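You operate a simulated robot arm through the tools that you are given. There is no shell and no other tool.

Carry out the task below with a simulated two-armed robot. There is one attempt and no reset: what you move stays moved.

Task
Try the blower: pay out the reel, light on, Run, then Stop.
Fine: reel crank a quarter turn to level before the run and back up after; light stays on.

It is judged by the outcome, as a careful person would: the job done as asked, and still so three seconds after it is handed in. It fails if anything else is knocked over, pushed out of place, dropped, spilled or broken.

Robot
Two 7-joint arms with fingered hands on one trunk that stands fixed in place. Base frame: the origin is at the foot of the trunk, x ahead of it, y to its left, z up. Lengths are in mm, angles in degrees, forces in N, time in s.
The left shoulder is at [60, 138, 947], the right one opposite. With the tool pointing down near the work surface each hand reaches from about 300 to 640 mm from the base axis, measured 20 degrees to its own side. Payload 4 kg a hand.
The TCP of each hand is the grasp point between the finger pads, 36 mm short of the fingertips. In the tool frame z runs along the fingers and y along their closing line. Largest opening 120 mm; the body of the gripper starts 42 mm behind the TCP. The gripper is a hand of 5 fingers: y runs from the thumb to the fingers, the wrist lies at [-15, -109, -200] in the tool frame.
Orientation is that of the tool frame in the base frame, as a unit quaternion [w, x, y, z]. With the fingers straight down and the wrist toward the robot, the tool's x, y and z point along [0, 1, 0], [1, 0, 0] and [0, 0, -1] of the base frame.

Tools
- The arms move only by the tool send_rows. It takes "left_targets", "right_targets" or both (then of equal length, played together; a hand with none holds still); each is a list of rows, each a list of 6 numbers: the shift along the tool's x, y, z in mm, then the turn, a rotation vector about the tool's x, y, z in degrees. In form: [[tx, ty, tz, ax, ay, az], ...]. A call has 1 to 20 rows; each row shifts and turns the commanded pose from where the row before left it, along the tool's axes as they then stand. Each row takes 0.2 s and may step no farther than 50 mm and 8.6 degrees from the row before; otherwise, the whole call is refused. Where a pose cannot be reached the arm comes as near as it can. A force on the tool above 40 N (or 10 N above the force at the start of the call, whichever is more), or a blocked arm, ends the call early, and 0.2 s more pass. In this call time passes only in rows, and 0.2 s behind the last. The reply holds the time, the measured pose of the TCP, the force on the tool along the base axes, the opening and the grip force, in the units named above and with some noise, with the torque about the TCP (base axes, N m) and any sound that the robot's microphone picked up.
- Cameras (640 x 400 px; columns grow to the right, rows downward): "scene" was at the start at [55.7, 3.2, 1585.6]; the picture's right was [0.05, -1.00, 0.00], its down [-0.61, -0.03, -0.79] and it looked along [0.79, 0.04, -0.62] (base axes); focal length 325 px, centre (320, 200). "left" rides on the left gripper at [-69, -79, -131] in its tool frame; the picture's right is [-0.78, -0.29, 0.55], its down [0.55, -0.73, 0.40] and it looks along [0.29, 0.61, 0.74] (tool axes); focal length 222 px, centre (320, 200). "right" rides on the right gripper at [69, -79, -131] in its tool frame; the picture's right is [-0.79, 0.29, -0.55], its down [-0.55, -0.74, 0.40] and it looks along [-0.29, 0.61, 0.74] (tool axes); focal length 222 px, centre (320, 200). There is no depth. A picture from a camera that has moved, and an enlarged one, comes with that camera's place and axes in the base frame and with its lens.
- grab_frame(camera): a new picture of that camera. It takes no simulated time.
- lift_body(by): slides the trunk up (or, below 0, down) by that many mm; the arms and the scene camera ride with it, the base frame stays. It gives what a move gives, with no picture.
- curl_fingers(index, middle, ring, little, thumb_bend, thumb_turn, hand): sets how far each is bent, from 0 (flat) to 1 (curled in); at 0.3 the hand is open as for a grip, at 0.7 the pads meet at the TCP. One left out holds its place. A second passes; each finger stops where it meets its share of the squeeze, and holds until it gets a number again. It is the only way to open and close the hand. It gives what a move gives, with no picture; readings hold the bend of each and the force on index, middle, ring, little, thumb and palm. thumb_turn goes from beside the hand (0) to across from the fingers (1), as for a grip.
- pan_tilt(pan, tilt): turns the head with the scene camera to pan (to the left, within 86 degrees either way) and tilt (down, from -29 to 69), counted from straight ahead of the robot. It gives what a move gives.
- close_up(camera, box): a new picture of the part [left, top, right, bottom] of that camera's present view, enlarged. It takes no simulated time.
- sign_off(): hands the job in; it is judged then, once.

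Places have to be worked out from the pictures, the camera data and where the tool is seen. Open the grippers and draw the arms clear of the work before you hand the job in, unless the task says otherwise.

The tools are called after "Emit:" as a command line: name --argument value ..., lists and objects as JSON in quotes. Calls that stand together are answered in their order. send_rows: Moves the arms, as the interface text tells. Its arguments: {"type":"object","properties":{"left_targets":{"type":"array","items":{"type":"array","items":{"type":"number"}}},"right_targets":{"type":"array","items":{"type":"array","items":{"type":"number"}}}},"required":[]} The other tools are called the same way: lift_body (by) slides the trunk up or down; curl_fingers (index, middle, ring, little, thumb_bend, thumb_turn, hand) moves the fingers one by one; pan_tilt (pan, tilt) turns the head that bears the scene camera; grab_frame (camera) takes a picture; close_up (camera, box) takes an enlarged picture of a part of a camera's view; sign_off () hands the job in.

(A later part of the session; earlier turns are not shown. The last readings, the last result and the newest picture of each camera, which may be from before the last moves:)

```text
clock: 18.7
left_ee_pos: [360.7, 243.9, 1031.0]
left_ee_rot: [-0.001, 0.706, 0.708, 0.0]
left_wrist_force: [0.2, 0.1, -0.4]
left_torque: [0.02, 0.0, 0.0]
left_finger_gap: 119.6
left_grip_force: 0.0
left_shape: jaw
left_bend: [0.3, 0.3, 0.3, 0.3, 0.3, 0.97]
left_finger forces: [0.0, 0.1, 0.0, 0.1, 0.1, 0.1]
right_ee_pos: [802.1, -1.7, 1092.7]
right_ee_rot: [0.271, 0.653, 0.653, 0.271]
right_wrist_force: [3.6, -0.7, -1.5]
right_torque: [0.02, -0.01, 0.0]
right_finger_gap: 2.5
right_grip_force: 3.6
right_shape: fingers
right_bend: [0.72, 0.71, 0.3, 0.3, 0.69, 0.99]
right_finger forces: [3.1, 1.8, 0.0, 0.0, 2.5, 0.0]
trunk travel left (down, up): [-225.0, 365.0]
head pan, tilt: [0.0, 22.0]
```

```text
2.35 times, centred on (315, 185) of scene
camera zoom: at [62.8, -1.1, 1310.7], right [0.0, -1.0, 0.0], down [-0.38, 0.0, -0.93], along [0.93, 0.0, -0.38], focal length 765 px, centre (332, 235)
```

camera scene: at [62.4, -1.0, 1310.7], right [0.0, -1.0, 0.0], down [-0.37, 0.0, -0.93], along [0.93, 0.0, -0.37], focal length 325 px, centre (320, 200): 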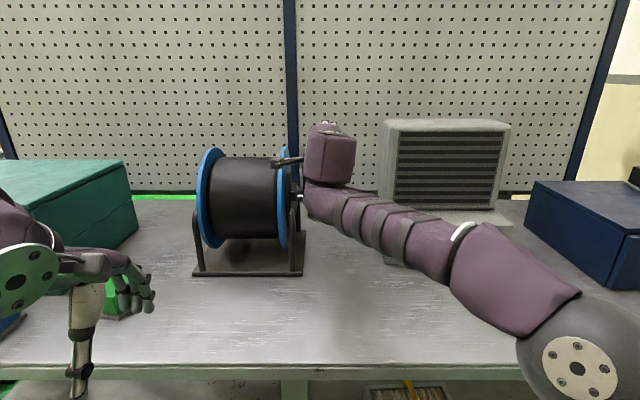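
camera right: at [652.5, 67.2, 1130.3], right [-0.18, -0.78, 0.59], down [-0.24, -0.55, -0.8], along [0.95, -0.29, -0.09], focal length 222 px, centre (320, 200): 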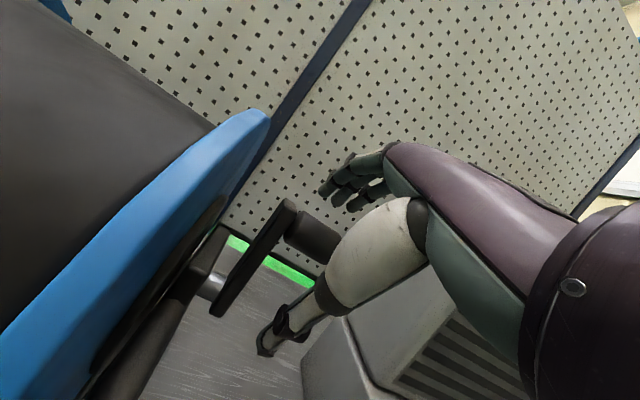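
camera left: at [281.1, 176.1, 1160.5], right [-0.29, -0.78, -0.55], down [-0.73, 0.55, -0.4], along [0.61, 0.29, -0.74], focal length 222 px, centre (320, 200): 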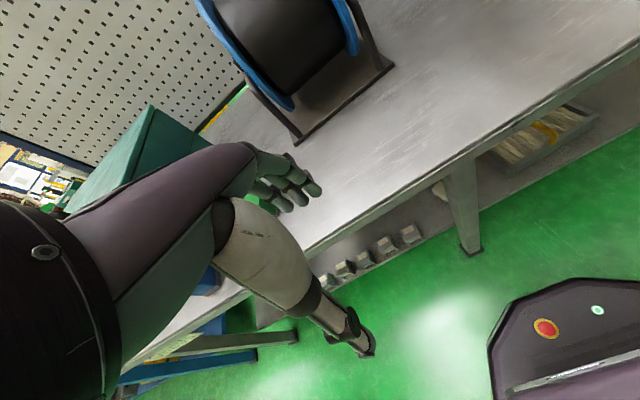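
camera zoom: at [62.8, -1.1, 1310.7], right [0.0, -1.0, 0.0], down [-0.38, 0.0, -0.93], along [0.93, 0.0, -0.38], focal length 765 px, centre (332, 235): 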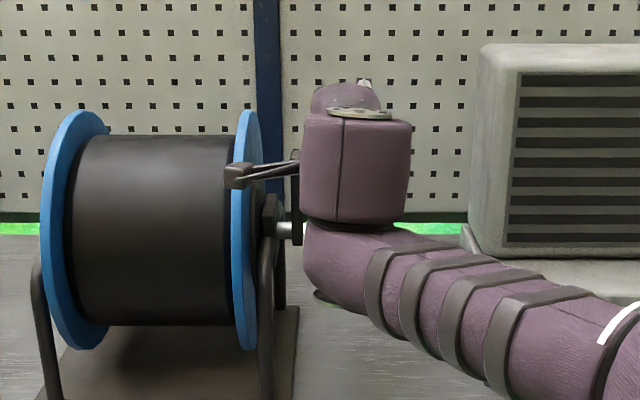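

The index, middle and thumb now press lightly on the caged knob, with about 3.6 N grip. I'll try the first 18° of the arc toward the robot about the hub at [800, 1021], watching the forces.

Emit:
send_rows --right_targets '[[0, -5.5, -5, 0, 0, 0], [0, -6, -4.4, 0, 0, 0], [0, -6.4, -3.7, 0, 0, 0]]'

Emit:
close_up --camera "right" --box '[200, 130, 430, 380]'

Emit:
close_up --camera "scene" --box '[230, 100, 400, 270]'

```text
clock: 19.5
left_ee_pos: [360.4, 245.6, 1030.5]
left_ee_rot: [0.0, 0.707, 0.707, 0.0]
left_wrist_force: [0.1, 0.1, 0.3]
left_torque: [0.01, 0.0, 0.02]
left_finger_gap: 119.7
left_grip_force: 0.0
left_shape: jaw
left_bend: [0.3, 0.3, 0.3, 0.3, 0.3, 0.97]
left_finger forces: [0.0, 0.1, 0.0, 0.0, 0.1, 0.0]
right_ee_pos: [779.1, -1.6, 1088.2]
right_ee_rot: [0.271, 0.654, 0.653, 0.271]
right_wrist_force: [4.9, -1.8, -3.4]
right_torque: [-0.05, -0.08, -0.02]
right_finger_gap: 2.7
right_grip_force: 3.6
right_shape: fingers
right_bend: [0.72, 0.71, 0.3, 0.3, 0.68, 1.0]
right_finger forces: [2.1, 1.4, 0.1, 0.0, 4.1, 0.0]
trunk travel left (down, up): [-225.0, 365.0]
head pan, tilt: [0.0, 22.0]
```

```text
1.60 times, centred on (315, 255) of right
camera zoom: at [631.8, 67.8, 1125.9], right [-0.18, -0.78, 0.59], down [-0.24, -0.55, -0.8], along [0.95, -0.29, -0.09], focal length 355 px, centre (328, 112)
```

zoom: 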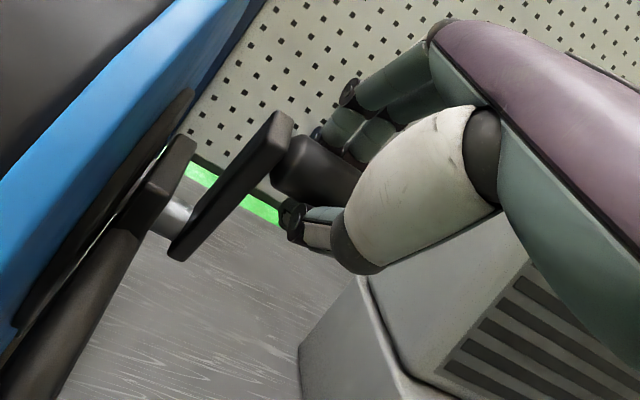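

```text
2.35 times, centred on (315, 185) of scene
camera zoom: at [63.2, -1.2, 1310.6], right [0.0, -1.0, 0.0], down [-0.38, 0.0, -0.93], along [0.93, 0.0, -0.38], focal length 765 px, centre (332, 235)
```

zoom: 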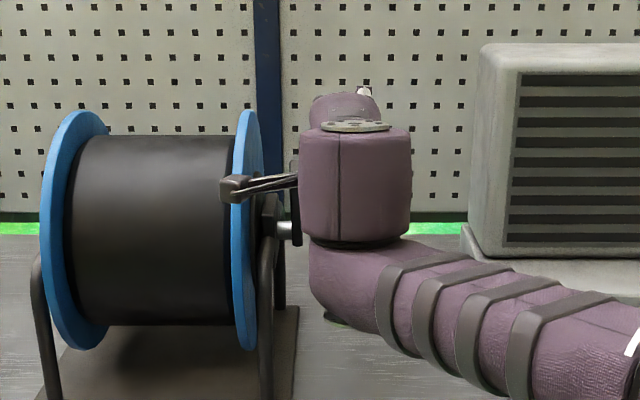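

The crank follows: the knob stays put in the hand while the arm tilts, forces are only about 5 N, and the reel base hasn't moved. I'll go on along the arc to about 60°.

Emit:
send_rows --right_targets '[[0, -6.8, -3.0, 0, 0, 0], [0, -7.06, -2.3, 0, 0, 0], [0, -7.27, -1.54, 0, 0, 0], [0, -7.39, -0.77, 0, 0, 0], [0, -7.42, 0, 0, 0, 0], [0, -7.39, 0.77, 0, 0, 0], [0, -7.27, 1.54, 0, 0, 0]]'

Emit:
close_up --camera "right" --box '[200, 130, 430, 380]'

Emit:
close_up --camera "scene" --box '[230, 100, 400, 270]'

```text
clock: 21.1
left_ee_pos: [361.5, 245.1, 1029.6]
left_ee_rot: [0.0, 0.707, 0.707, 0.0]
left_wrist_force: [0.1, -0.6, -0.2]
left_torque: [0.02, -0.01, -0.04]
left_finger_gap: 119.6
left_grip_force: 0.0
left_shape: jaw
left_bend: [0.3, 0.3, 0.3, 0.3, 0.3, 0.97]
left_finger forces: [0.0, 0.0, 0.1, 0.0, 0.1, 0.1]
right_ee_pos: [739.4, -0.1, 1057.9]
right_ee_rot: [0.27, 0.654, 0.653, 0.271]
right_wrist_force: [9.7, -1.1, -0.5]
right_torque: [-0.03, -0.16, 0.03]
right_finger_gap: 5.7
right_grip_force: 5.6
right_shape: fingers
right_bend: [0.71, 0.71, 0.3, 0.3, 0.68, 0.99]
right_finger forces: [4.4, 3.2, 0.0, 0.0, 4.1, 0.1]
trunk travel left (down, up): [-225.0, 365.0]
head pan, tilt: [0.0, 22.0]
```

```text
1.60 times, centred on (315, 255) of right
camera zoom: at [592.0, 67.5, 1094.1], right [-0.18, -0.79, 0.59], down [-0.24, -0.55, -0.8], along [0.95, -0.29, -0.09], focal length 355 px, centre (328, 112)
```

zoom: 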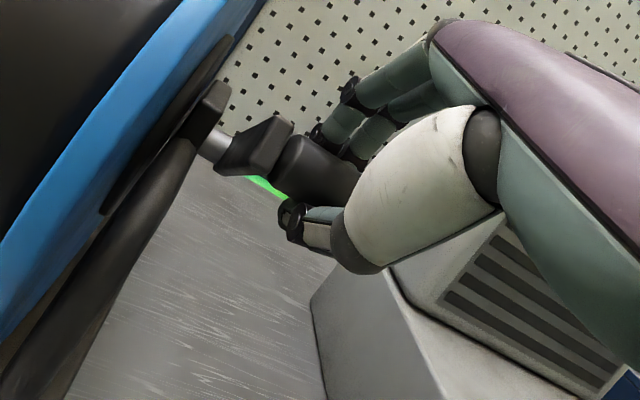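

```text
2.35 times, centred on (315, 185) of scene
camera zoom: at [63.5, -1.2, 1310.6], right [0.0, -1.0, 0.0], down [-0.38, 0.0, -0.93], along [0.93, 0.0, -0.38], focal length 765 px, centre (332, 235)
```

zoom: 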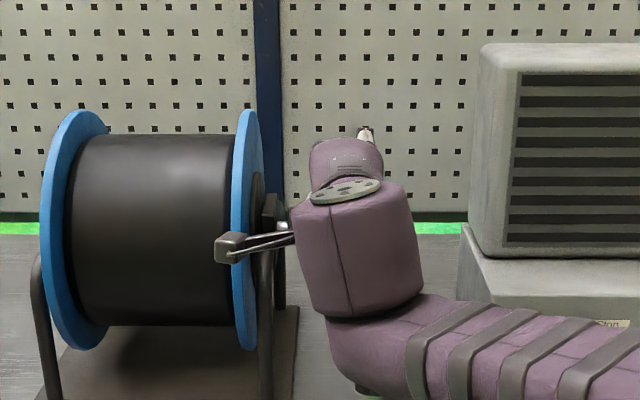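

The crank is at about 60° and following well. A 10 N pull along x suggests my radius is a touch large, so I'll ease forward a little over the last 30° and then check level.

Emit:
send_rows --right_targets '[[0, -6.5, 2.9, 0, 0, 0], [0, -6.3, 3.5, 0, 0, 0], [0, -6.0, 4.2, 0, 0, 0], [0, -5.6, 4.8, 0, 0, 0]]'

Emit:
close_up --camera "right" --box '[200, 130, 430, 380]'

Emit:
close_up --camera "scene" --box '[230, 100, 400, 270]'

```text
clock: 22.1
left_ee_pos: [361.7, 245.8, 1029.5]
left_ee_rot: [0.0, 0.707, 0.708, 0.0]
left_wrist_force: [-0.2, 0.3, -0.4]
left_torque: [0.0, 0.01, 0.01]
left_finger_gap: 119.9
left_grip_force: 0.1
left_shape: jaw
left_bend: [0.3, 0.3, 0.3, 0.3, 0.3, 0.97]
left_finger forces: [0.0, 0.0, 0.0, 0.0, 0.0, 0.0]
right_ee_pos: [732.0, -2.0, 1030.0]
right_ee_rot: [0.271, 0.654, 0.653, 0.27]
right_wrist_force: [5.9, 0.3, 2.1]
right_torque: [0.01, -0.07, -0.04]
right_finger_gap: 2.0
right_grip_force: 3.0
right_shape: fingers
right_bend: [0.71, 0.71, 0.3, 0.3, 0.7, 1.0]
right_finger forces: [3.9, 1.8, 0.1, 0.0, 0.4, 0.0]
trunk travel left (down, up): [-225.0, 365.0]
head pan, tilt: [0.0, 22.0]
```

```text
1.60 times, centred on (315, 255) of right
camera zoom: at [584.4, 67.6, 1067.0], right [-0.18, -0.78, 0.59], down [-0.24, -0.55, -0.8], along [0.95, -0.29, -0.09], focal length 355 px, centre (328, 112)
```

zoom: 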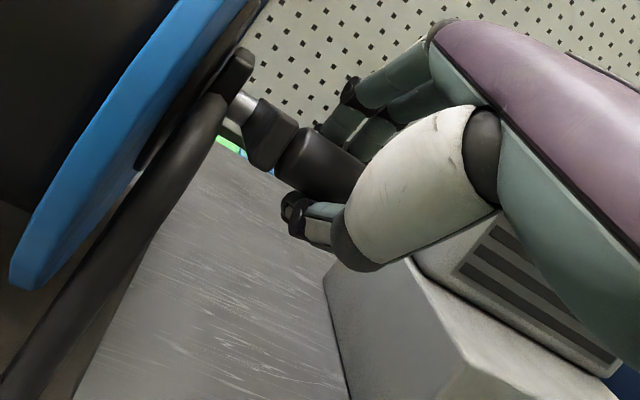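

```text
2.35 times, centred on (315, 185) of scene
camera zoom: at [62.7, -1.1, 1310.7], right [0.0, -1.0, 0.0], down [-0.38, 0.0, -0.93], along [0.93, 0.0, -0.38], focal length 765 px, centre (332, 235)
```

zoom: 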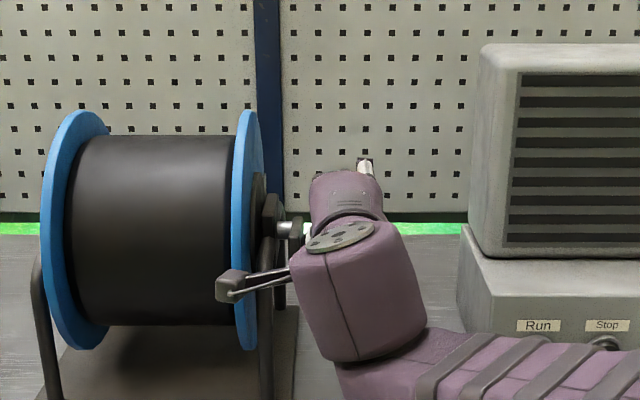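

The TCP is at z=1030 and level needs about 1022, so roughly 6° are left. I'll make that last small step down and compare the arm with the hub.

Emit:
send_rows --right_targets '[[0, -2.6, 2.8, 0, 0, 0], [0, -2.6, 2.8, 0, 0, 0]]'

Emit:
close_up --camera "right" --box '[200, 130, 430, 380]'

Emit:
close_up --camera "scene" --box '[270, 160, 350, 240]'

```text
clock: 22.7
left_ee_pos: [361.1, 245.1, 1029.7]
left_ee_rot: [0.0, 0.707, 0.707, 0.0]
left_wrist_force: [-0.3, 0.3, 0.1]
left_torque: [-0.01, 0.01, -0.01]
left_finger_gap: 119.7
left_grip_force: 0.0
left_shape: jaw
left_bend: [0.3, 0.3, 0.3, 0.3, 0.3, 0.97]
left_finger forces: [0.0, 0.1, 0.0, 0.0, 0.1, 0.1]
right_ee_pos: [732.9, -0.4, 1022.2]
right_ee_rot: [0.271, 0.654, 0.652, 0.271]
right_wrist_force: [2.6, 0.1, 3.9]
right_torque: [0.02, -0.08, -0.04]
right_finger_gap: 0.5
right_grip_force: 2.0
right_shape: fingers
right_bend: [0.72, 0.72, 0.3, 0.3, 0.7, 1.0]
right_finger forces: [3.7, 0.1, 0.2, 0.0, 0.1, 0.0]
trunk travel left (down, up): [-225.0, 365.0]
head pan, tilt: [0.0, 22.0]
```

```text
1.60 times, centred on (315, 255) of right
camera zoom: at [585.2, 68.1, 1059.4], right [-0.18, -0.79, 0.59], down [-0.24, -0.55, -0.8], along [0.95, -0.29, -0.09], focal length 355 px, centre (328, 112)
```

zoom: 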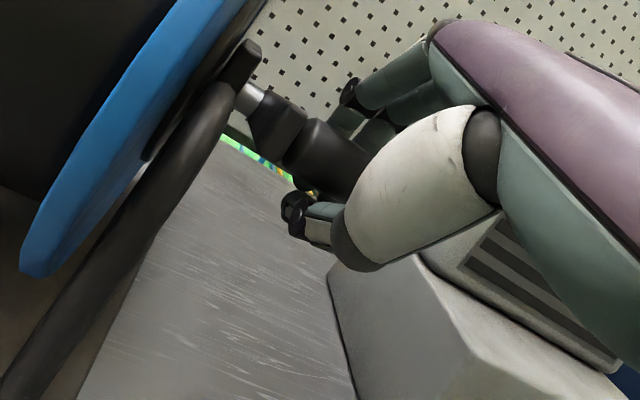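

```text
5.00 times, centred on (310, 200) of scene
camera zoom: at [62.3, -1.1, 1310.7], right [0.0, -1.0, 0.0], down [-0.37, 0.0, -0.93], along [0.93, 0.0, -0.37], focal length 1625 px, centre (370, 200)
```

zoom: 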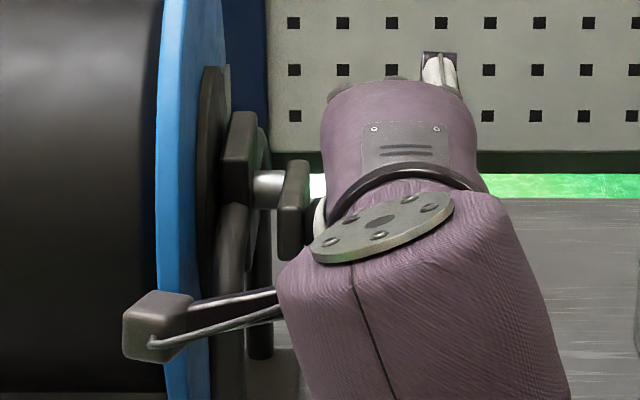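

The knob seems to have shifted a little in the grip during that last step. I'll enlarge both views further to judge the crank's actual angle.

Emit:
close_up --camera "scene" --box '[285, 175, 325, 220]'

Emit:
close_up --camera "right" --box '[260, 140, 360, 290]'

```text
8.89 times, centred on (305, 198) of scene
camera zoom: at [62.3, -1.1, 1310.7], right [0.0, -1.0, 0.0], down [-0.37, 0.0, -0.93], along [0.93, 0.0, -0.37], focal length 2888 px, centre (453, 222)
```

zoom: 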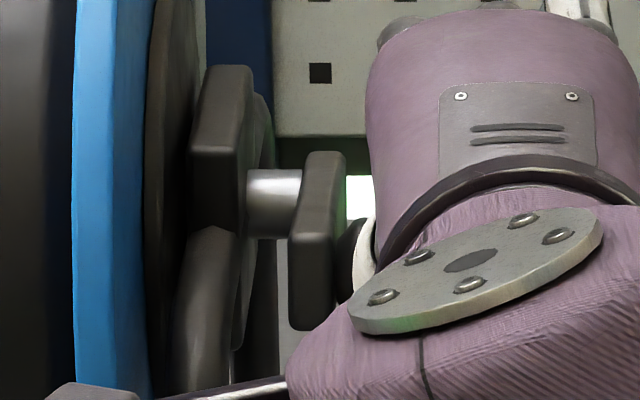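

```text
2.67 times, centred on (310, 215) of right
camera zoom: at [585.2, 68.1, 1059.4], right [-0.18, -0.79, 0.59], down [-0.24, -0.55, -0.8], along [0.95, -0.29, -0.09], focal length 592 px, centre (347, 160)
```

zoom: 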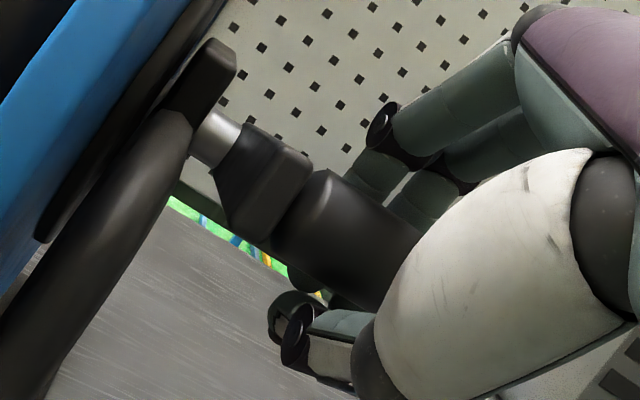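

From the enlarged view the arm's near end sits at z≈1029 against a hub at about 1018, so it is still about 7° above level. The index is pressing it down, so I'll lower another 8 mm and recheck.

Emit:
send_rows --right_targets '[[0, -2.8, 2.8, 0, 0, 0], [0, -2.8, 2.8, 0, 0, 0]]'

Emit:
close_up --camera "scene" --box '[285, 175, 325, 220]'

Emit:
close_up --camera "right" --box '[260, 140, 360, 290]'

```text
clock: 23.3
left_ee_pos: [360.4, 245.1, 1028.9]
left_ee_rot: [0.0, 0.708, 0.706, 0.0]
left_wrist_force: [-0.8, -0.3, 0.2]
left_torque: [-0.01, -0.04, -0.02]
left_finger_gap: 120.0
left_grip_force: 0.1
left_shape: jaw
left_bend: [0.3, 0.3, 0.3, 0.3, 0.3, 0.97]
left_finger forces: [0.0, 0.0, 0.0, 0.0, 0.1, 0.0]
right_ee_pos: [732.3, -1.0, 1015.2]
right_ee_rot: [0.27, 0.653, 0.654, 0.27]
right_wrist_force: [3.5, -0.2, 3.7]
right_torque: [0.06, -0.04, 0.0]
right_finger_gap: 0.0
right_grip_force: 1.9
right_shape: fingers
right_bend: [0.72, 0.72, 0.3, 0.3, 0.7, 1.0]
right_finger forces: [3.8, 0.0, 0.1, 0.0, 0.0, 0.0]
trunk travel left (down, up): [-225.0, 365.0]
head pan, tilt: [0.0, 22.0]
```

```text
8.89 times, centred on (305, 198) of scene
camera zoom: at [62.3, -1.0, 1310.7], right [0.0, -1.0, 0.0], down [-0.37, 0.0, -0.93], along [0.93, 0.0, -0.37], focal length 2888 px, centre (453, 222)
```

zoom: 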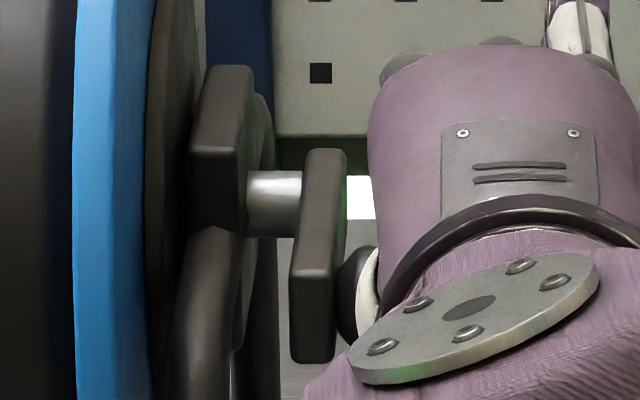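

```text
2.67 times, centred on (310, 215) of right
camera zoom: at [584.9, 67.6, 1050.8], right [-0.18, -0.78, 0.59], down [-0.24, -0.55, -0.8], along [0.95, -0.29, -0.09], focal length 592 px, centre (347, 160)
```

zoom: 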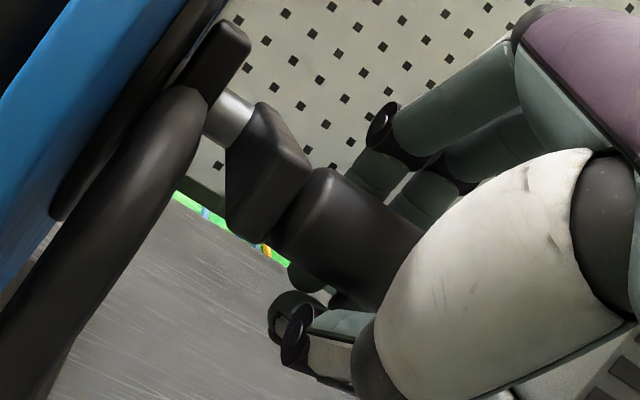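

The arm now reads level: the knob is at z≈1019 against the hub at about 1018 in both views, and the reel hasn't moved. I'll open the hand to release the knob.

Emit:
curl_fingers --hand "right" --index 0.3 --middle 0.3 --ring 0.3 --little 0.3 --thumb_bend 0.3

Emit:
close_up --camera "scene" --box '[285, 175, 325, 220]'

Emit:
grab_frame --camera "right"

```text
clock: 24.3
left_ee_pos: [360.1, 245.6, 1030.1]
left_ee_rot: [0.0, 0.707, 0.707, -0.001]
left_wrist_force: [-0.2, 0.3, -0.4]
left_torque: [-0.01, 0.02, 0.01]
left_finger_gap: 119.8
left_grip_force: 0.0
left_shape: jaw
left_bend: [0.3, 0.3, 0.3, 0.3, 0.3, 0.97]
left_finger forces: [0.1, 0.0, 0.1, 0.0, 0.0, 0.0]
right_ee_pos: [733.0, -1.3, 1013.8]
right_ee_rot: [0.271, 0.653, 0.653, 0.271]
right_wrist_force: [0.1, 0.4, 0.7]
right_torque: [0.02, -0.01, 0.01]
right_finger_gap: 118.9
right_grip_force: 0.0
right_shape: fingers
right_bend: [0.3, 0.3, 0.3, 0.3, 0.3, 0.94]
right_finger forces: [0.0, 0.0, 0.0, 0.0, 0.0, 0.1]
trunk travel left (down, up): [-225.0, 365.0]
head pan, tilt: [0.0, 22.0]
```

```text
8.89 times, centred on (305, 198) of scene
camera zoom: at [62.3, -1.1, 1310.7], right [0.0, -1.0, 0.0], down [-0.37, 0.0, -0.93], along [0.93, 0.0, -0.37], focal length 2888 px, centre (453, 222)
```

zoom: 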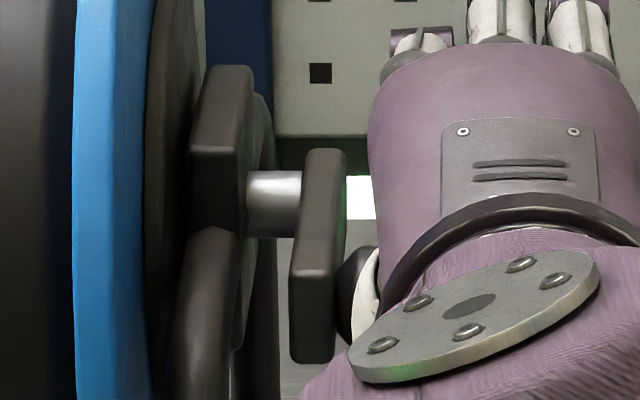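

```text
taken
camera right: at [584.9, 67.5, 1051.2], right [-0.18, -0.78, 0.59], down [-0.24, -0.55, -0.8], along [0.95, -0.29, -0.09], focal length 222 px, centre (320, 200)
```

right: 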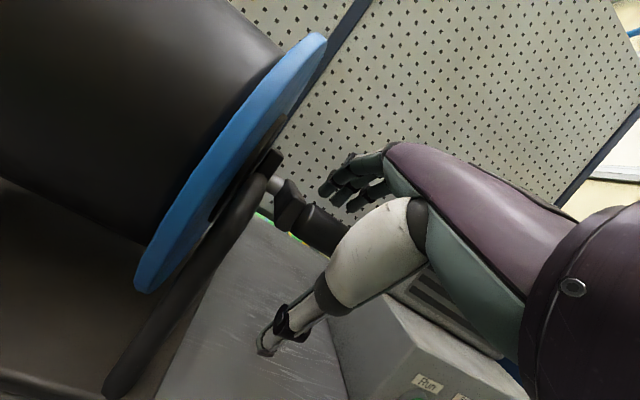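

The crank stays level after release. I'll back straight out along the tool axis so the knob passes cleanly between fingers and thumb.

Emit:
send_rows --right_targets '[[0, 0, -10, 0, 0, 0], [0, 0, -20, 0, 0, 0], [0, 0, -30, 0, 0, 0], [0, 0, -30, 0, 0, 0], [0, 0, -30, 0, 0, 0], [0, 0, -30, 0, 0, 0]]'

Emit:
grab_frame --camera "scene"

Emit:
grab_frame --camera "right"

```text
clock: 25.7
left_ee_pos: [360.7, 246.3, 1030.9]
left_ee_rot: [0.0, 0.708, 0.706, -0.001]
left_wrist_force: [0.4, -0.2, -0.5]
left_torque: [0.0, 0.01, -0.01]
left_finger_gap: 119.8
left_grip_force: 0.2
left_shape: jaw
left_bend: [0.3, 0.3, 0.3, 0.3, 0.3, 0.97]
left_finger forces: [0.0, 0.0, 0.1, 0.0, 0.1, 0.1]
right_ee_pos: [625.0, 0.1, 1119.7]
right_ee_rot: [0.27, 0.653, 0.654, 0.271]
right_wrist_force: [0.3, 0.5, -0.6]
right_torque: [-0.01, -0.01, -0.01]
right_finger_gap: 119.4
right_grip_force: 0.2
right_shape: fingers
right_bend: [0.3, 0.3, 0.3, 0.3, 0.3, 0.94]
right_finger forces: [0.0, 0.0, 0.0, 0.1, 0.1, 0.0]
trunk travel left (down, up): [-225.0, 365.0]
head pan, tilt: [0.0, 22.0]
```

```text
taken
camera scene: at [62.2, -1.1, 1310.7], right [0.0, -1.0, 0.0], down [-0.37, 0.0, -0.93], along [0.93, 0.0, -0.37], focal length 325 px, centre (320, 200)
```

scene: 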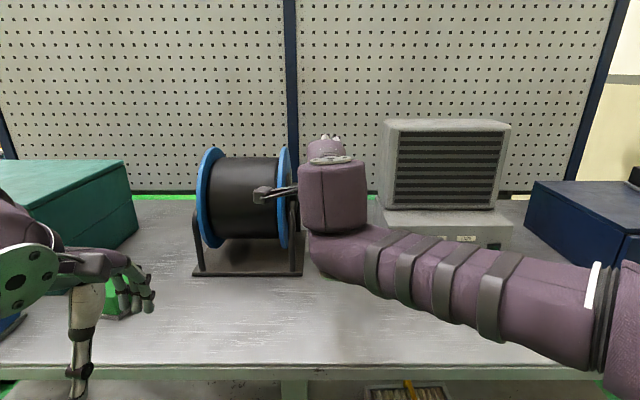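

```text
taken
camera right: at [477.8, 69.6, 1157.0], right [-0.18, -0.78, 0.59], down [-0.24, -0.55, -0.8], along [0.95, -0.29, -0.09], focal length 222 px, centre (320, 200)
```

right: 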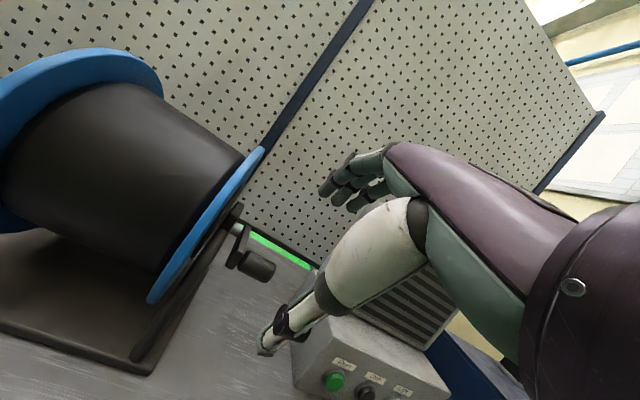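

The crank is level and free of the hand. I'll back off and move right toward the panel, then pitch the hand to about 8° past straight down, so the straight index will point forward and about 46° down.

Emit:
send_rows --right_targets '[[-20, -14, -28, 0, 0, 0], [-40, -12, -20, 0, 0, 0], [-44, -10, -14, 0, 0, 0], [-44, -10, -14, 0, 0, 0], [-44, -10, -14, 0, 0, 0], [-44, -10, -14, 0, 0, 0], [-44, -10, -14, 0, 0, 0], [-44, -5, -6, 0, 0, 0], [0, 0, 0, 7.6, 0, 0], [0, 0, 0, 7.6, 0, 0], [0, 0, 0, 7.6, 0, 0], [0, 0, 0, 7.6, 0, 0], [0, 0, 0, 7.6, 0, 0], [0, 0, 0, 7.6, 0, 0], [0, 0, 0, 7.4, 0, 0]]'

Emit:
curl_fingers --hand "right" --index 0 --middle 1 --ring 1 --little 1 --thumb_bend 1 --thumb_turn 1

Emit:
grab_frame --camera "scene"

Emit:
grab_frame --camera "right"

```text
clock: 28.9
left_ee_pos: [361.9, 244.5, 1030.1]
left_ee_rot: [0.0, 0.707, 0.708, 0.0]
left_wrist_force: [0.9, 0.7, 0.3]
left_torque: [-0.02, -0.03, 0.0]
left_finger_gap: 119.9
left_grip_force: 0.1
left_shape: jaw
left_bend: [0.3, 0.3, 0.3, 0.3, 0.3, 0.97]
left_finger forces: [0.0, 0.1, 0.2, 0.0, 0.0, 0.1]
right_ee_pos: [482.5, -325.6, 1150.2]
right_ee_rot: [-0.049, 0.705, 0.705, -0.05]
right_wrist_force: [0.2, 0.0, 0.3]
right_torque: [-0.01, 0.02, -0.02]
right_finger_gap: 119.4
right_grip_force: 0.0
right_shape: fingers
right_bend: [0.3, 0.3, 0.3, 0.3, 0.3, 0.94]
right_finger forces: [0.0, 0.0, 0.1, 0.0, 0.0, 0.1]
trunk travel left (down, up): [-225.0, 365.0]
head pan, tilt: [0.0, 22.0]
```

```text
clock: 29.9
left_ee_pos: [361.3, 244.1, 1030.4]
left_ee_rot: [0.0, 0.707, 0.708, -0.001]
left_wrist_force: [0.1, 0.6, 0.2]
left_torque: [0.0, 0.02, 0.03]
left_finger_gap: 119.7
left_grip_force: 0.1
left_shape: jaw
left_bend: [0.3, 0.3, 0.3, 0.3, 0.3, 0.97]
left_finger forces: [0.0, 0.0, 0.0, 0.1, 0.1, 0.1]
right_ee_pos: [480.6, -326.3, 1149.0]
right_ee_rot: [-0.05, 0.705, 0.706, -0.049]
right_wrist_force: [-0.3, -0.9, 1.0]
right_torque: [0.02, 0.01, -0.02]
right_finger_gap: 60.2
right_grip_force: 0.1
right_shape: fingers
right_bend: [0.0, 0.92, 1.0, 1.0, 1.0, 1.0]
right_finger forces: [0.0, 0.0, 0.0, 0.1, 0.0, 0.0]
trunk travel left (down, up): [-225.0, 365.0]
head pan, tilt: [0.0, 22.0]
```

```text
taken
camera scene: at [62.3, -1.1, 1310.7], right [0.0, -1.0, 0.0], down [-0.37, 0.0, -0.93], along [0.93, 0.0, -0.37], focal length 325 px, centre (320, 200)
```

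scene: 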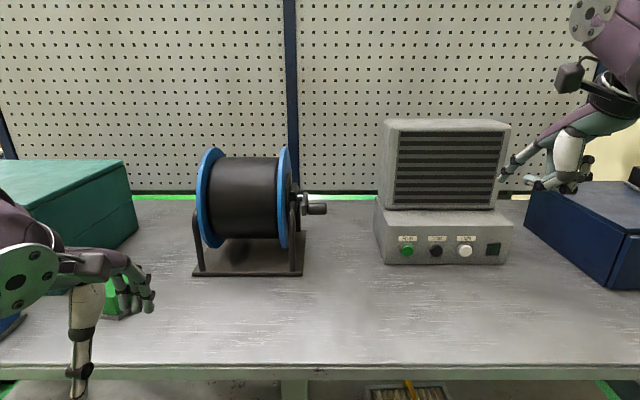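

```text
taken
camera right: at [422.2, -256.8, 1291.4], right [0.36, -0.79, 0.5], down [-0.78, -0.55, -0.29], along [0.5, -0.29, -0.81], focal length 222 px, centre (320, 200)
```

right: 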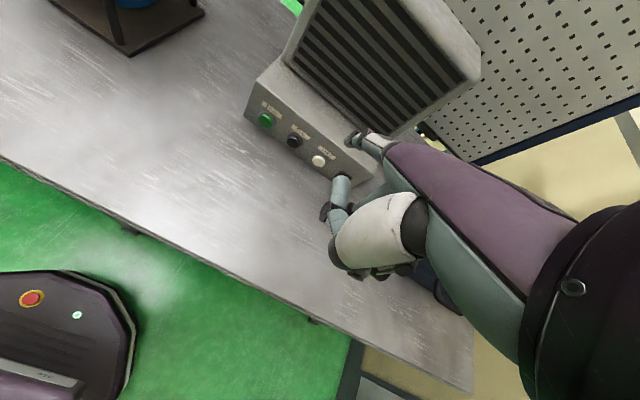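

The scene camera sees both the panel and the pointing hand well. I'll enlarge the panel, the fingertip and the crank to measure them.

Emit:
close_up --camera "scene" --box '[370, 190, 520, 280]'

Emit:
close_up --camera "scene" --box '[480, 120, 640, 220]'

Emit:
close_up --camera "right" --box '[230, 80, 430, 290]'

Emit:
close_up --camera "scene" --box '[260, 160, 350, 290]'

```text
4.27 times, centred on (445, 235) of scene
camera zoom: at [62.3, -1.1, 1310.7], right [0.0, -1.0, 0.0], down [-0.37, 0.0, -0.93], along [0.93, 0.0, -0.37], focal length 1386 px, centre (-213, 51)
```

zoom: 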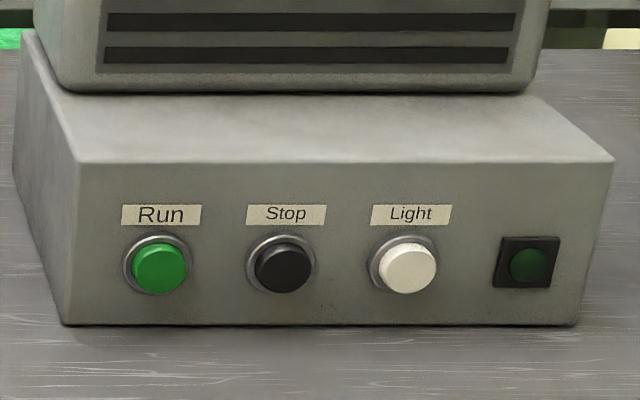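

```text
4.00 times, centred on (560, 170) of scene
camera zoom: at [62.3, -1.1, 1310.7], right [0.0, -1.0, 0.0], down [-0.37, 0.0, -0.93], along [0.93, 0.0, -0.37], focal length 1300 px, centre (-640, 320)
```

zoom: 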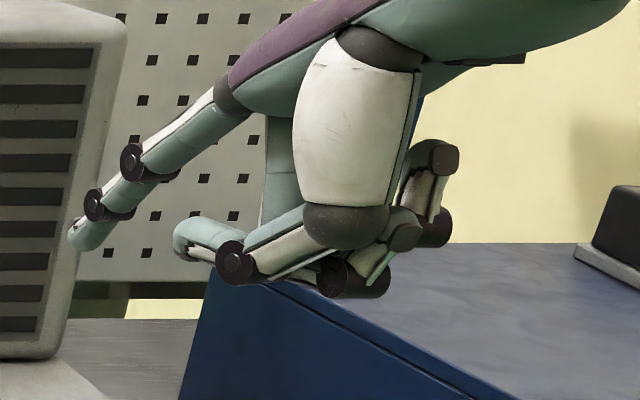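

```text
1.90 times, centred on (330, 185) of right
camera zoom: at [422.2, -256.8, 1291.4], right [0.36, -0.79, 0.5], down [-0.78, -0.55, -0.29], along [0.5, -0.29, -0.81], focal length 423 px, centre (301, 229)
```

zoom: 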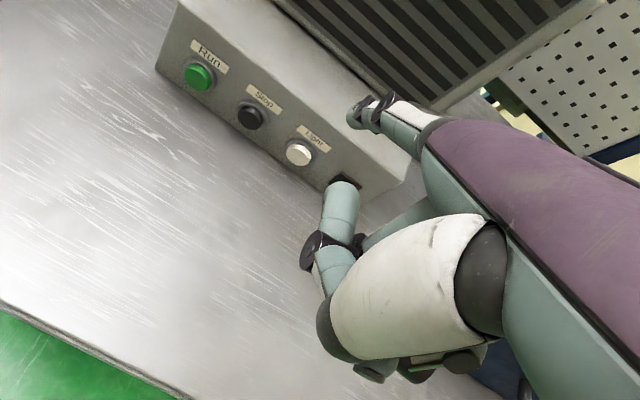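

```text
3.08 times, centred on (305, 225) of scene
camera zoom: at [62.3, -1.1, 1310.7], right [0.0, -1.0, 0.0], down [-0.37, 0.0, -0.93], along [0.93, 0.0, -0.37], focal length 1000 px, centre (366, 123)
```

zoom: 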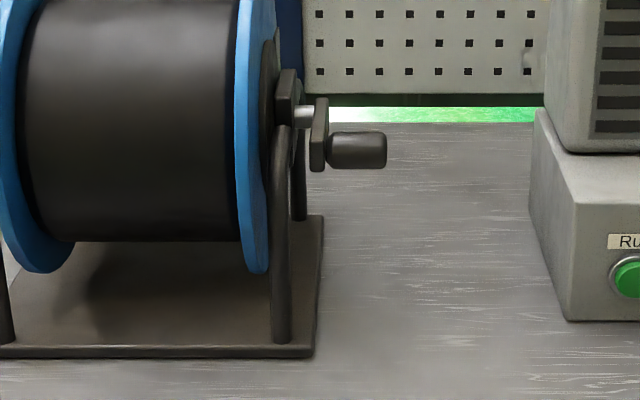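

The crank is level (knob z≈1020, hub≈1019.5). The index tip is at [605, -315, 1129], which is [11, 125, 3] in the tool frame, and the Light cap is at about [740, -351, 905]. I'll bring the fingertip to about 50 mm in front of the Light button.

Emit:
send_rows --right_targets '[[-6, 19.3, 35.3, 0, 0, 0], [-6, 19.3, 35.3, 0, 0, 0], [-6, 19.3, 35.3, 0, 0, 0], [-6, 19.3, 35.3, 0, 0, 0], [-6, 19.3, 35.3, 0, 0, 0], [-6, 19.3, 35.3, 0, 0, 0]]'

Emit:
grab_frame --camera "scene"

Emit:
close_up --camera "scene" --box '[380, 190, 560, 300]'

Emit:
close_up --camera "right" --box '[230, 80, 430, 290]'

```text
clock: 31.3
left_ee_pos: [360.3, 245.6, 1030.0]
left_ee_rot: [0.0, 0.707, 0.707, 0.0]
left_wrist_force: [0.7, -0.3, -0.3]
left_torque: [0.05, -0.01, 0.0]
left_finger_gap: 119.6
left_grip_force: 0.1
left_shape: jaw
left_bend: [0.3, 0.3, 0.3, 0.3, 0.3, 0.97]
left_finger forces: [0.0, 0.1, 0.0, 0.1, 0.1, 0.0]
right_ee_pos: [568.1, -361.8, 926.1]
right_ee_rot: [-0.049, 0.706, 0.705, -0.049]
right_wrist_force: [-0.5, -0.3, -0.5]
right_torque: [0.02, -0.01, 0.01]
right_finger_gap: 60.1
right_grip_force: 0.1
right_shape: fingers
right_bend: [0.0, 0.92, 1.0, 1.0, 1.0, 1.0]
right_finger forces: [0.0, 0.0, 0.0, 0.1, 0.0, 0.0]
trunk travel left (down, up): [-225.0, 365.0]
head pan, tilt: [0.0, 22.0]
```

```text
taken
camera scene: at [62.4, -1.2, 1310.7], right [0.0, -1.0, 0.0], down [-0.37, 0.0, -0.93], along [0.93, 0.0, -0.37], focal length 325 px, centre (320, 200)
```

scene: 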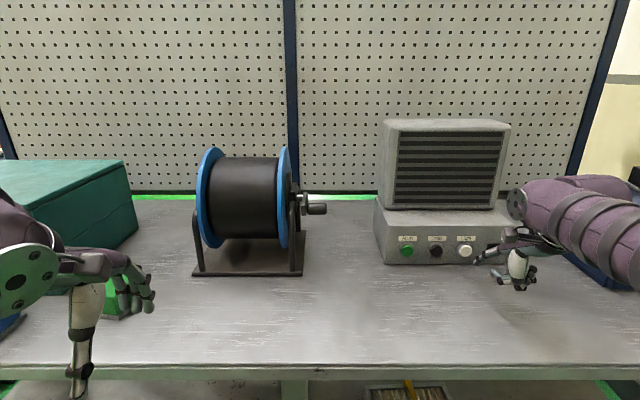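

```text
3.56 times, centred on (470, 245) of scene
camera zoom: at [62.4, -1.2, 1310.7], right [0.0, -1.0, 0.0], down [-0.37, 0.0, -0.93], along [0.93, 0.0, -0.37], focal length 1155 px, centre (-213, 40)
```

zoom: 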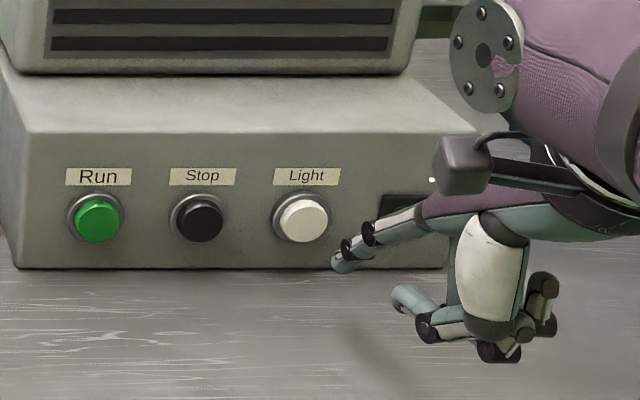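

```text
1.90 times, centred on (330, 185) of right
camera zoom: at [508.5, -293.1, 1066.1], right [0.36, -0.79, 0.5], down [-0.78, -0.55, -0.29], along [0.5, -0.29, -0.82], focal length 423 px, centre (301, 229)
```

zoom: 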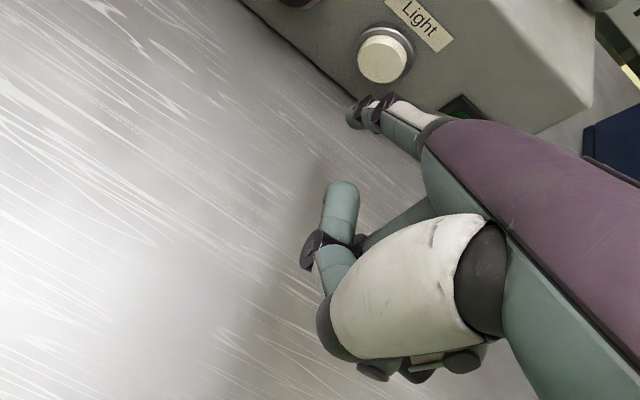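

The fingertip is at about [691, -352, 903], in line with the Light cap (y≈-350, z≈906). I'll advance 34 mm toward it and check before touching.

Emit:
send_rows --right_targets '[[1, 11.9, -1.7, 0, 0, 0], [1, 11.9, -1.7, 0, 0, 0], [0, 9.9, -1.4, 0, 0, 0]]'

Emit:
close_up --camera "scene" --box '[420, 210, 540, 290]'

Emit:
close_up --camera "right" --box '[290, 60, 430, 180]'

```text
clock: 32.1
left_ee_pos: [360.2, 245.2, 1029.9]
left_ee_rot: [0.0, 0.707, 0.707, 0.0]
left_wrist_force: [0.7, 0.7, -0.6]
left_torque: [-0.03, 0.01, 0.0]
left_finger_gap: 119.6
left_grip_force: 0.0
left_shape: jaw
left_bend: [0.3, 0.3, 0.3, 0.3, 0.3, 0.97]
left_finger forces: [0.0, 0.1, 0.0, 0.0, 0.0, 0.0]
right_ee_pos: [601.3, -359.5, 924.3]
right_ee_rot: [-0.049, 0.705, 0.705, -0.05]
right_wrist_force: [1.3, 1.0, 0.3]
right_torque: [-0.01, 0.01, -0.04]
right_finger_gap: 59.9
right_grip_force: 0.1
right_shape: fingers
right_bend: [0.0, 0.99, 1.0, 1.0, 1.0, 1.0]
right_finger forces: [0.1, 0.1, 0.0, 0.0, 0.0, 0.0]
trunk travel left (down, up): [-225.0, 365.0]
head pan, tilt: [0.0, 22.0]
```

```text
5.00 times, centred on (480, 250) of scene
camera zoom: at [62.3, -1.1, 1310.7], right [0.0, -1.0, 0.0], down [-0.37, 0.0, -0.93], along [0.93, 0.0, -0.37], focal length 1625 px, centre (-480, -50)
```

zoom: 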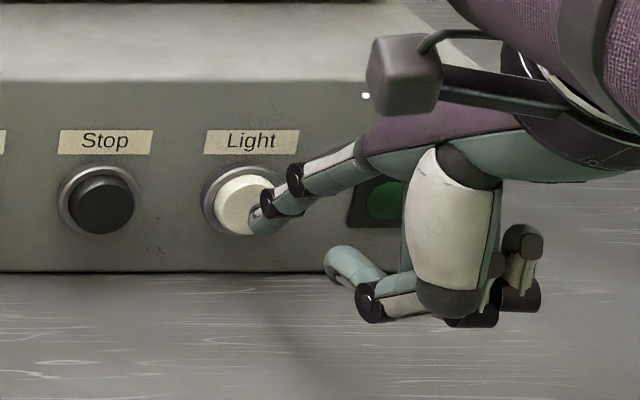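

```text
3.33 times, centred on (360, 120) of right
camera zoom: at [542.9, -290.5, 1066.2], right [0.36, -0.79, 0.5], down [-0.78, -0.55, -0.29], along [0.5, -0.29, -0.81], focal length 740 px, centre (187, 467)
```

zoom: 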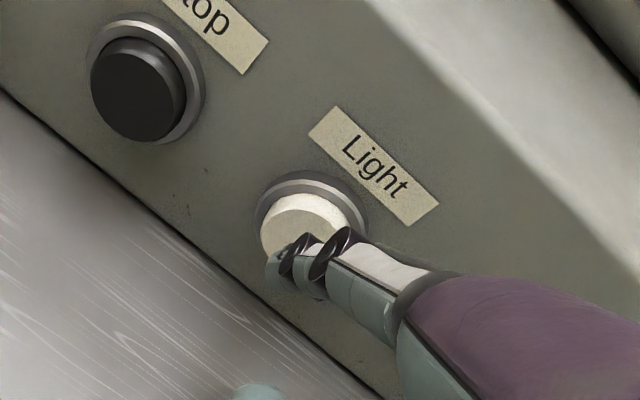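

The tip is about 12 mm from the cap and will land a few mm right of and below centre. I'll correct that and press forward in small steps, watching force and sound.

Emit:
send_rows --right_targets '[[4, 0, -3, 0, 0, 0], [0, 4, -0.56, 0, 0, 0], [0, 4, -0.56, 0, 0, 0], [0, 3, -0.42, 0, 0, 0]]'

Emit:
close_up --camera "scene" --box '[420, 210, 540, 290]'

Emit:
close_up --camera "right" --box '[290, 60, 430, 180]'

```text
clock: 33.1
left_ee_pos: [361.3, 245.3, 1030.0]
left_ee_rot: [0.0, 0.707, 0.707, 0.0]
left_wrist_force: [-1.0, 1.0, -0.2]
left_torque: [0.0, -0.01, 0.01]
left_finger_gap: 119.6
left_grip_force: 0.1
left_shape: jaw
left_bend: [0.3, 0.3, 0.3, 0.3, 0.3, 0.97]
left_finger forces: [0.0, 0.0, 0.1, 0.0, 0.1, 0.0]
right_ee_pos: [613.4, -354.6, 926.8]
right_ee_rot: [-0.05, 0.705, 0.706, -0.049]
right_wrist_force: [-0.5, -0.8, -0.1]
right_torque: [-0.01, 0.02, 0.0]
right_finger_gap: 59.9
right_grip_force: 0.0
right_shape: fingers
right_bend: [0.0, 0.99, 1.0, 1.0, 1.0, 1.0]
right_finger forces: [0.0, 0.0, 0.1, 0.0, 0.1, 0.0]
trunk travel left (down, up): [-225.0, 365.0]
head pan, tilt: [0.0, 22.0]
```

```text
5.00 times, centred on (480, 250) of scene
camera zoom: at [62.3, -1.1, 1310.7], right [0.0, -1.0, 0.0], down [-0.37, 0.0, -0.93], along [0.93, 0.0, -0.37], focal length 1625 px, centre (-480, -50)
```

zoom: 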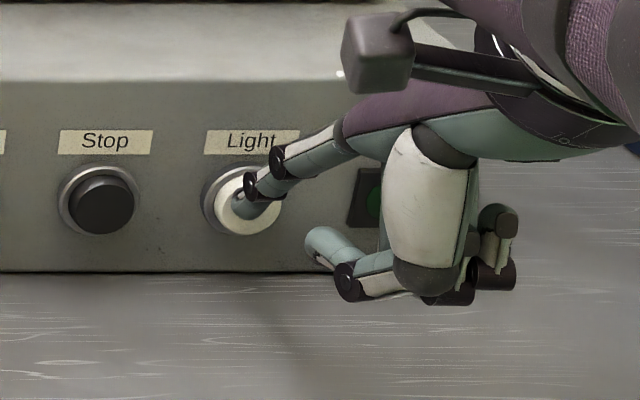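

```text
3.33 times, centred on (360, 120) of right
camera zoom: at [553.9, -286.7, 1068.7], right [0.36, -0.79, 0.5], down [-0.78, -0.55, -0.29], along [0.5, -0.29, -0.81], focal length 740 px, centre (187, 467)
```

zoom: 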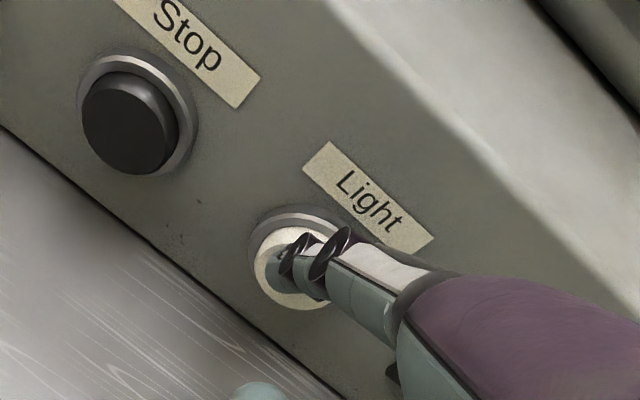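

The tip is centred over the Light cap with no contact force yet. I'll continue forward in small steps.

Emit:
send_rows --right_targets '[[0, 3, -0.42, 0, 0, 0], [0, 3, -0.42, 0, 0, 0]]'

Emit:
close_up --camera "scene" --box '[420, 210, 540, 290]'

```text
clock: 33.7
left_ee_pos: [360.7, 245.2, 1030.3]
left_ee_rot: [0.0, 0.707, 0.708, 0.0]
left_wrist_force: [-0.7, 0.4, 1.0]
left_torque: [0.04, -0.01, -0.01]
left_finger_gap: 119.7
left_grip_force: 0.1
left_shape: jaw
left_bend: [0.3, 0.3, 0.3, 0.3, 0.3, 0.97]
left_finger forces: [0.0, 0.1, 0.0, 0.0, 0.1, 0.0]
right_ee_pos: [619.3, -355.9, 927.6]
right_ee_rot: [-0.05, 0.705, 0.705, -0.05]
right_wrist_force: [-2.9, -0.5, 0.9]
right_torque: [0.02, -0.02, 0.03]
right_finger_gap: 58.2
right_grip_force: 1.8
right_shape: fingers
right_bend: [0.02, 0.99, 1.0, 1.0, 1.0, 1.0]
right_finger forces: [3.4, 0.0, 0.0, 0.0, 0.0, 0.1]
trunk travel left (down, up): [-225.0, 365.0]
head pan, tilt: [0.0, 22.0]
heard: click
```

```text
5.00 times, centred on (480, 250) of scene
camera zoom: at [61.9, -1.1, 1310.7], right [0.0, -1.0, 0.0], down [-0.37, 0.0, -0.93], along [0.93, 0.0, -0.37], focal length 1625 px, centre (-480, -50)
```

zoom: 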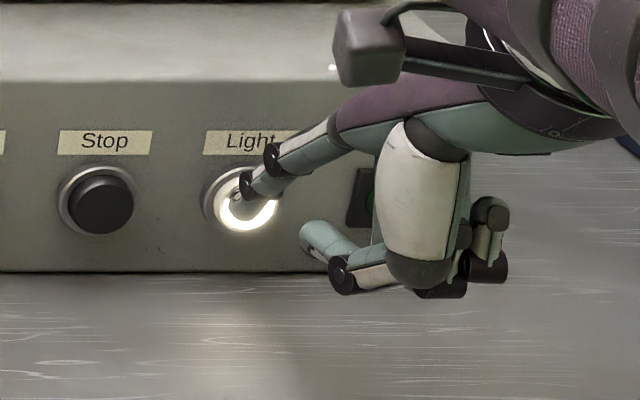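

A click was heard and the Light button is lit. I'll back straight off and confirm it stays lit.

Emit:
send_rows --right_targets '[[0, -6, 0.84, 0, 0, 0], [0, -12, 1.7, 0, 0, 0], [0, -20, 2.8, 0, 0, 0]]'

Emit:
close_up --camera "scene" --box '[380, 190, 560, 300]'

Emit:
grab_frame --camera "right"

```text
clock: 34.5
left_ee_pos: [361.2, 244.8, 1031.2]
left_ee_rot: [0.0, 0.707, 0.707, 0.0]
left_wrist_force: [0.5, 1.6, 0.2]
left_torque: [0.0, 0.01, 0.02]
left_finger_gap: 119.7
left_grip_force: 0.1
left_shape: jaw
left_bend: [0.3, 0.3, 0.3, 0.3, 0.3, 0.97]
left_finger forces: [0.0, 0.0, 0.0, 0.0, 0.1, 0.1]
right_ee_pos: [580.6, -355.8, 927.7]
right_ee_rot: [-0.049, 0.705, 0.706, -0.05]
right_wrist_force: [-0.6, 0.1, -0.2]
right_torque: [-0.01, 0.01, 0.03]
right_finger_gap: 60.0
right_grip_force: 0.1
right_shape: fingers
right_bend: [0.0, 0.99, 1.0, 1.0, 1.0, 1.0]
right_finger forces: [0.1, 0.0, 0.0, 0.1, 0.0, 0.0]
trunk travel left (down, up): [-225.0, 365.0]
head pan, tilt: [0.0, 22.0]
```

```text
3.56 times, centred on (470, 245) of scene
camera zoom: at [62.3, -1.1, 1310.7], right [0.0, -1.0, 0.0], down [-0.37, 0.0, -0.93], along [0.93, 0.0, -0.37], focal length 1155 px, centre (-213, 40)
```

zoom: 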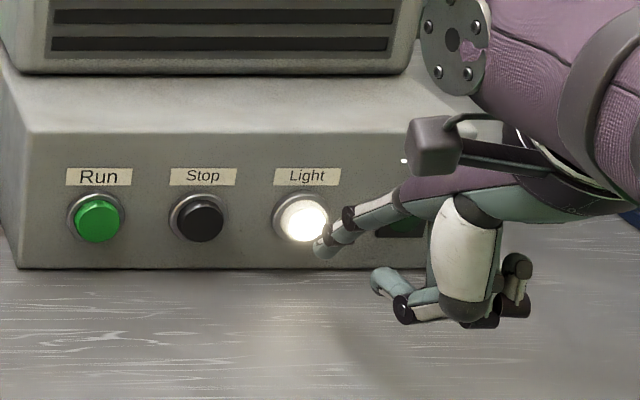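

```text
taken
camera right: at [521.6, -286.7, 1068.4], right [0.36, -0.78, 0.5], down [-0.78, -0.55, -0.29], along [0.5, -0.29, -0.81], focal length 222 px, centre (320, 200)
```

right: 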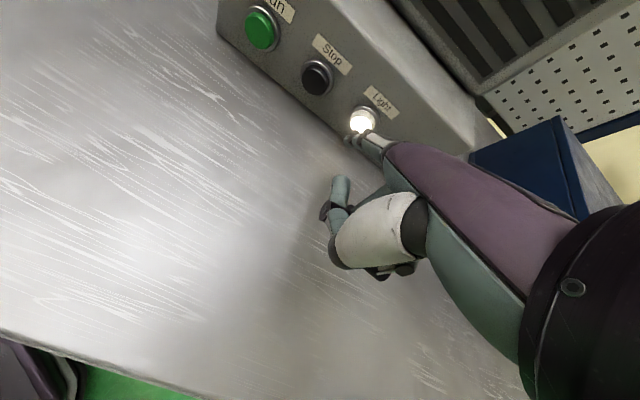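

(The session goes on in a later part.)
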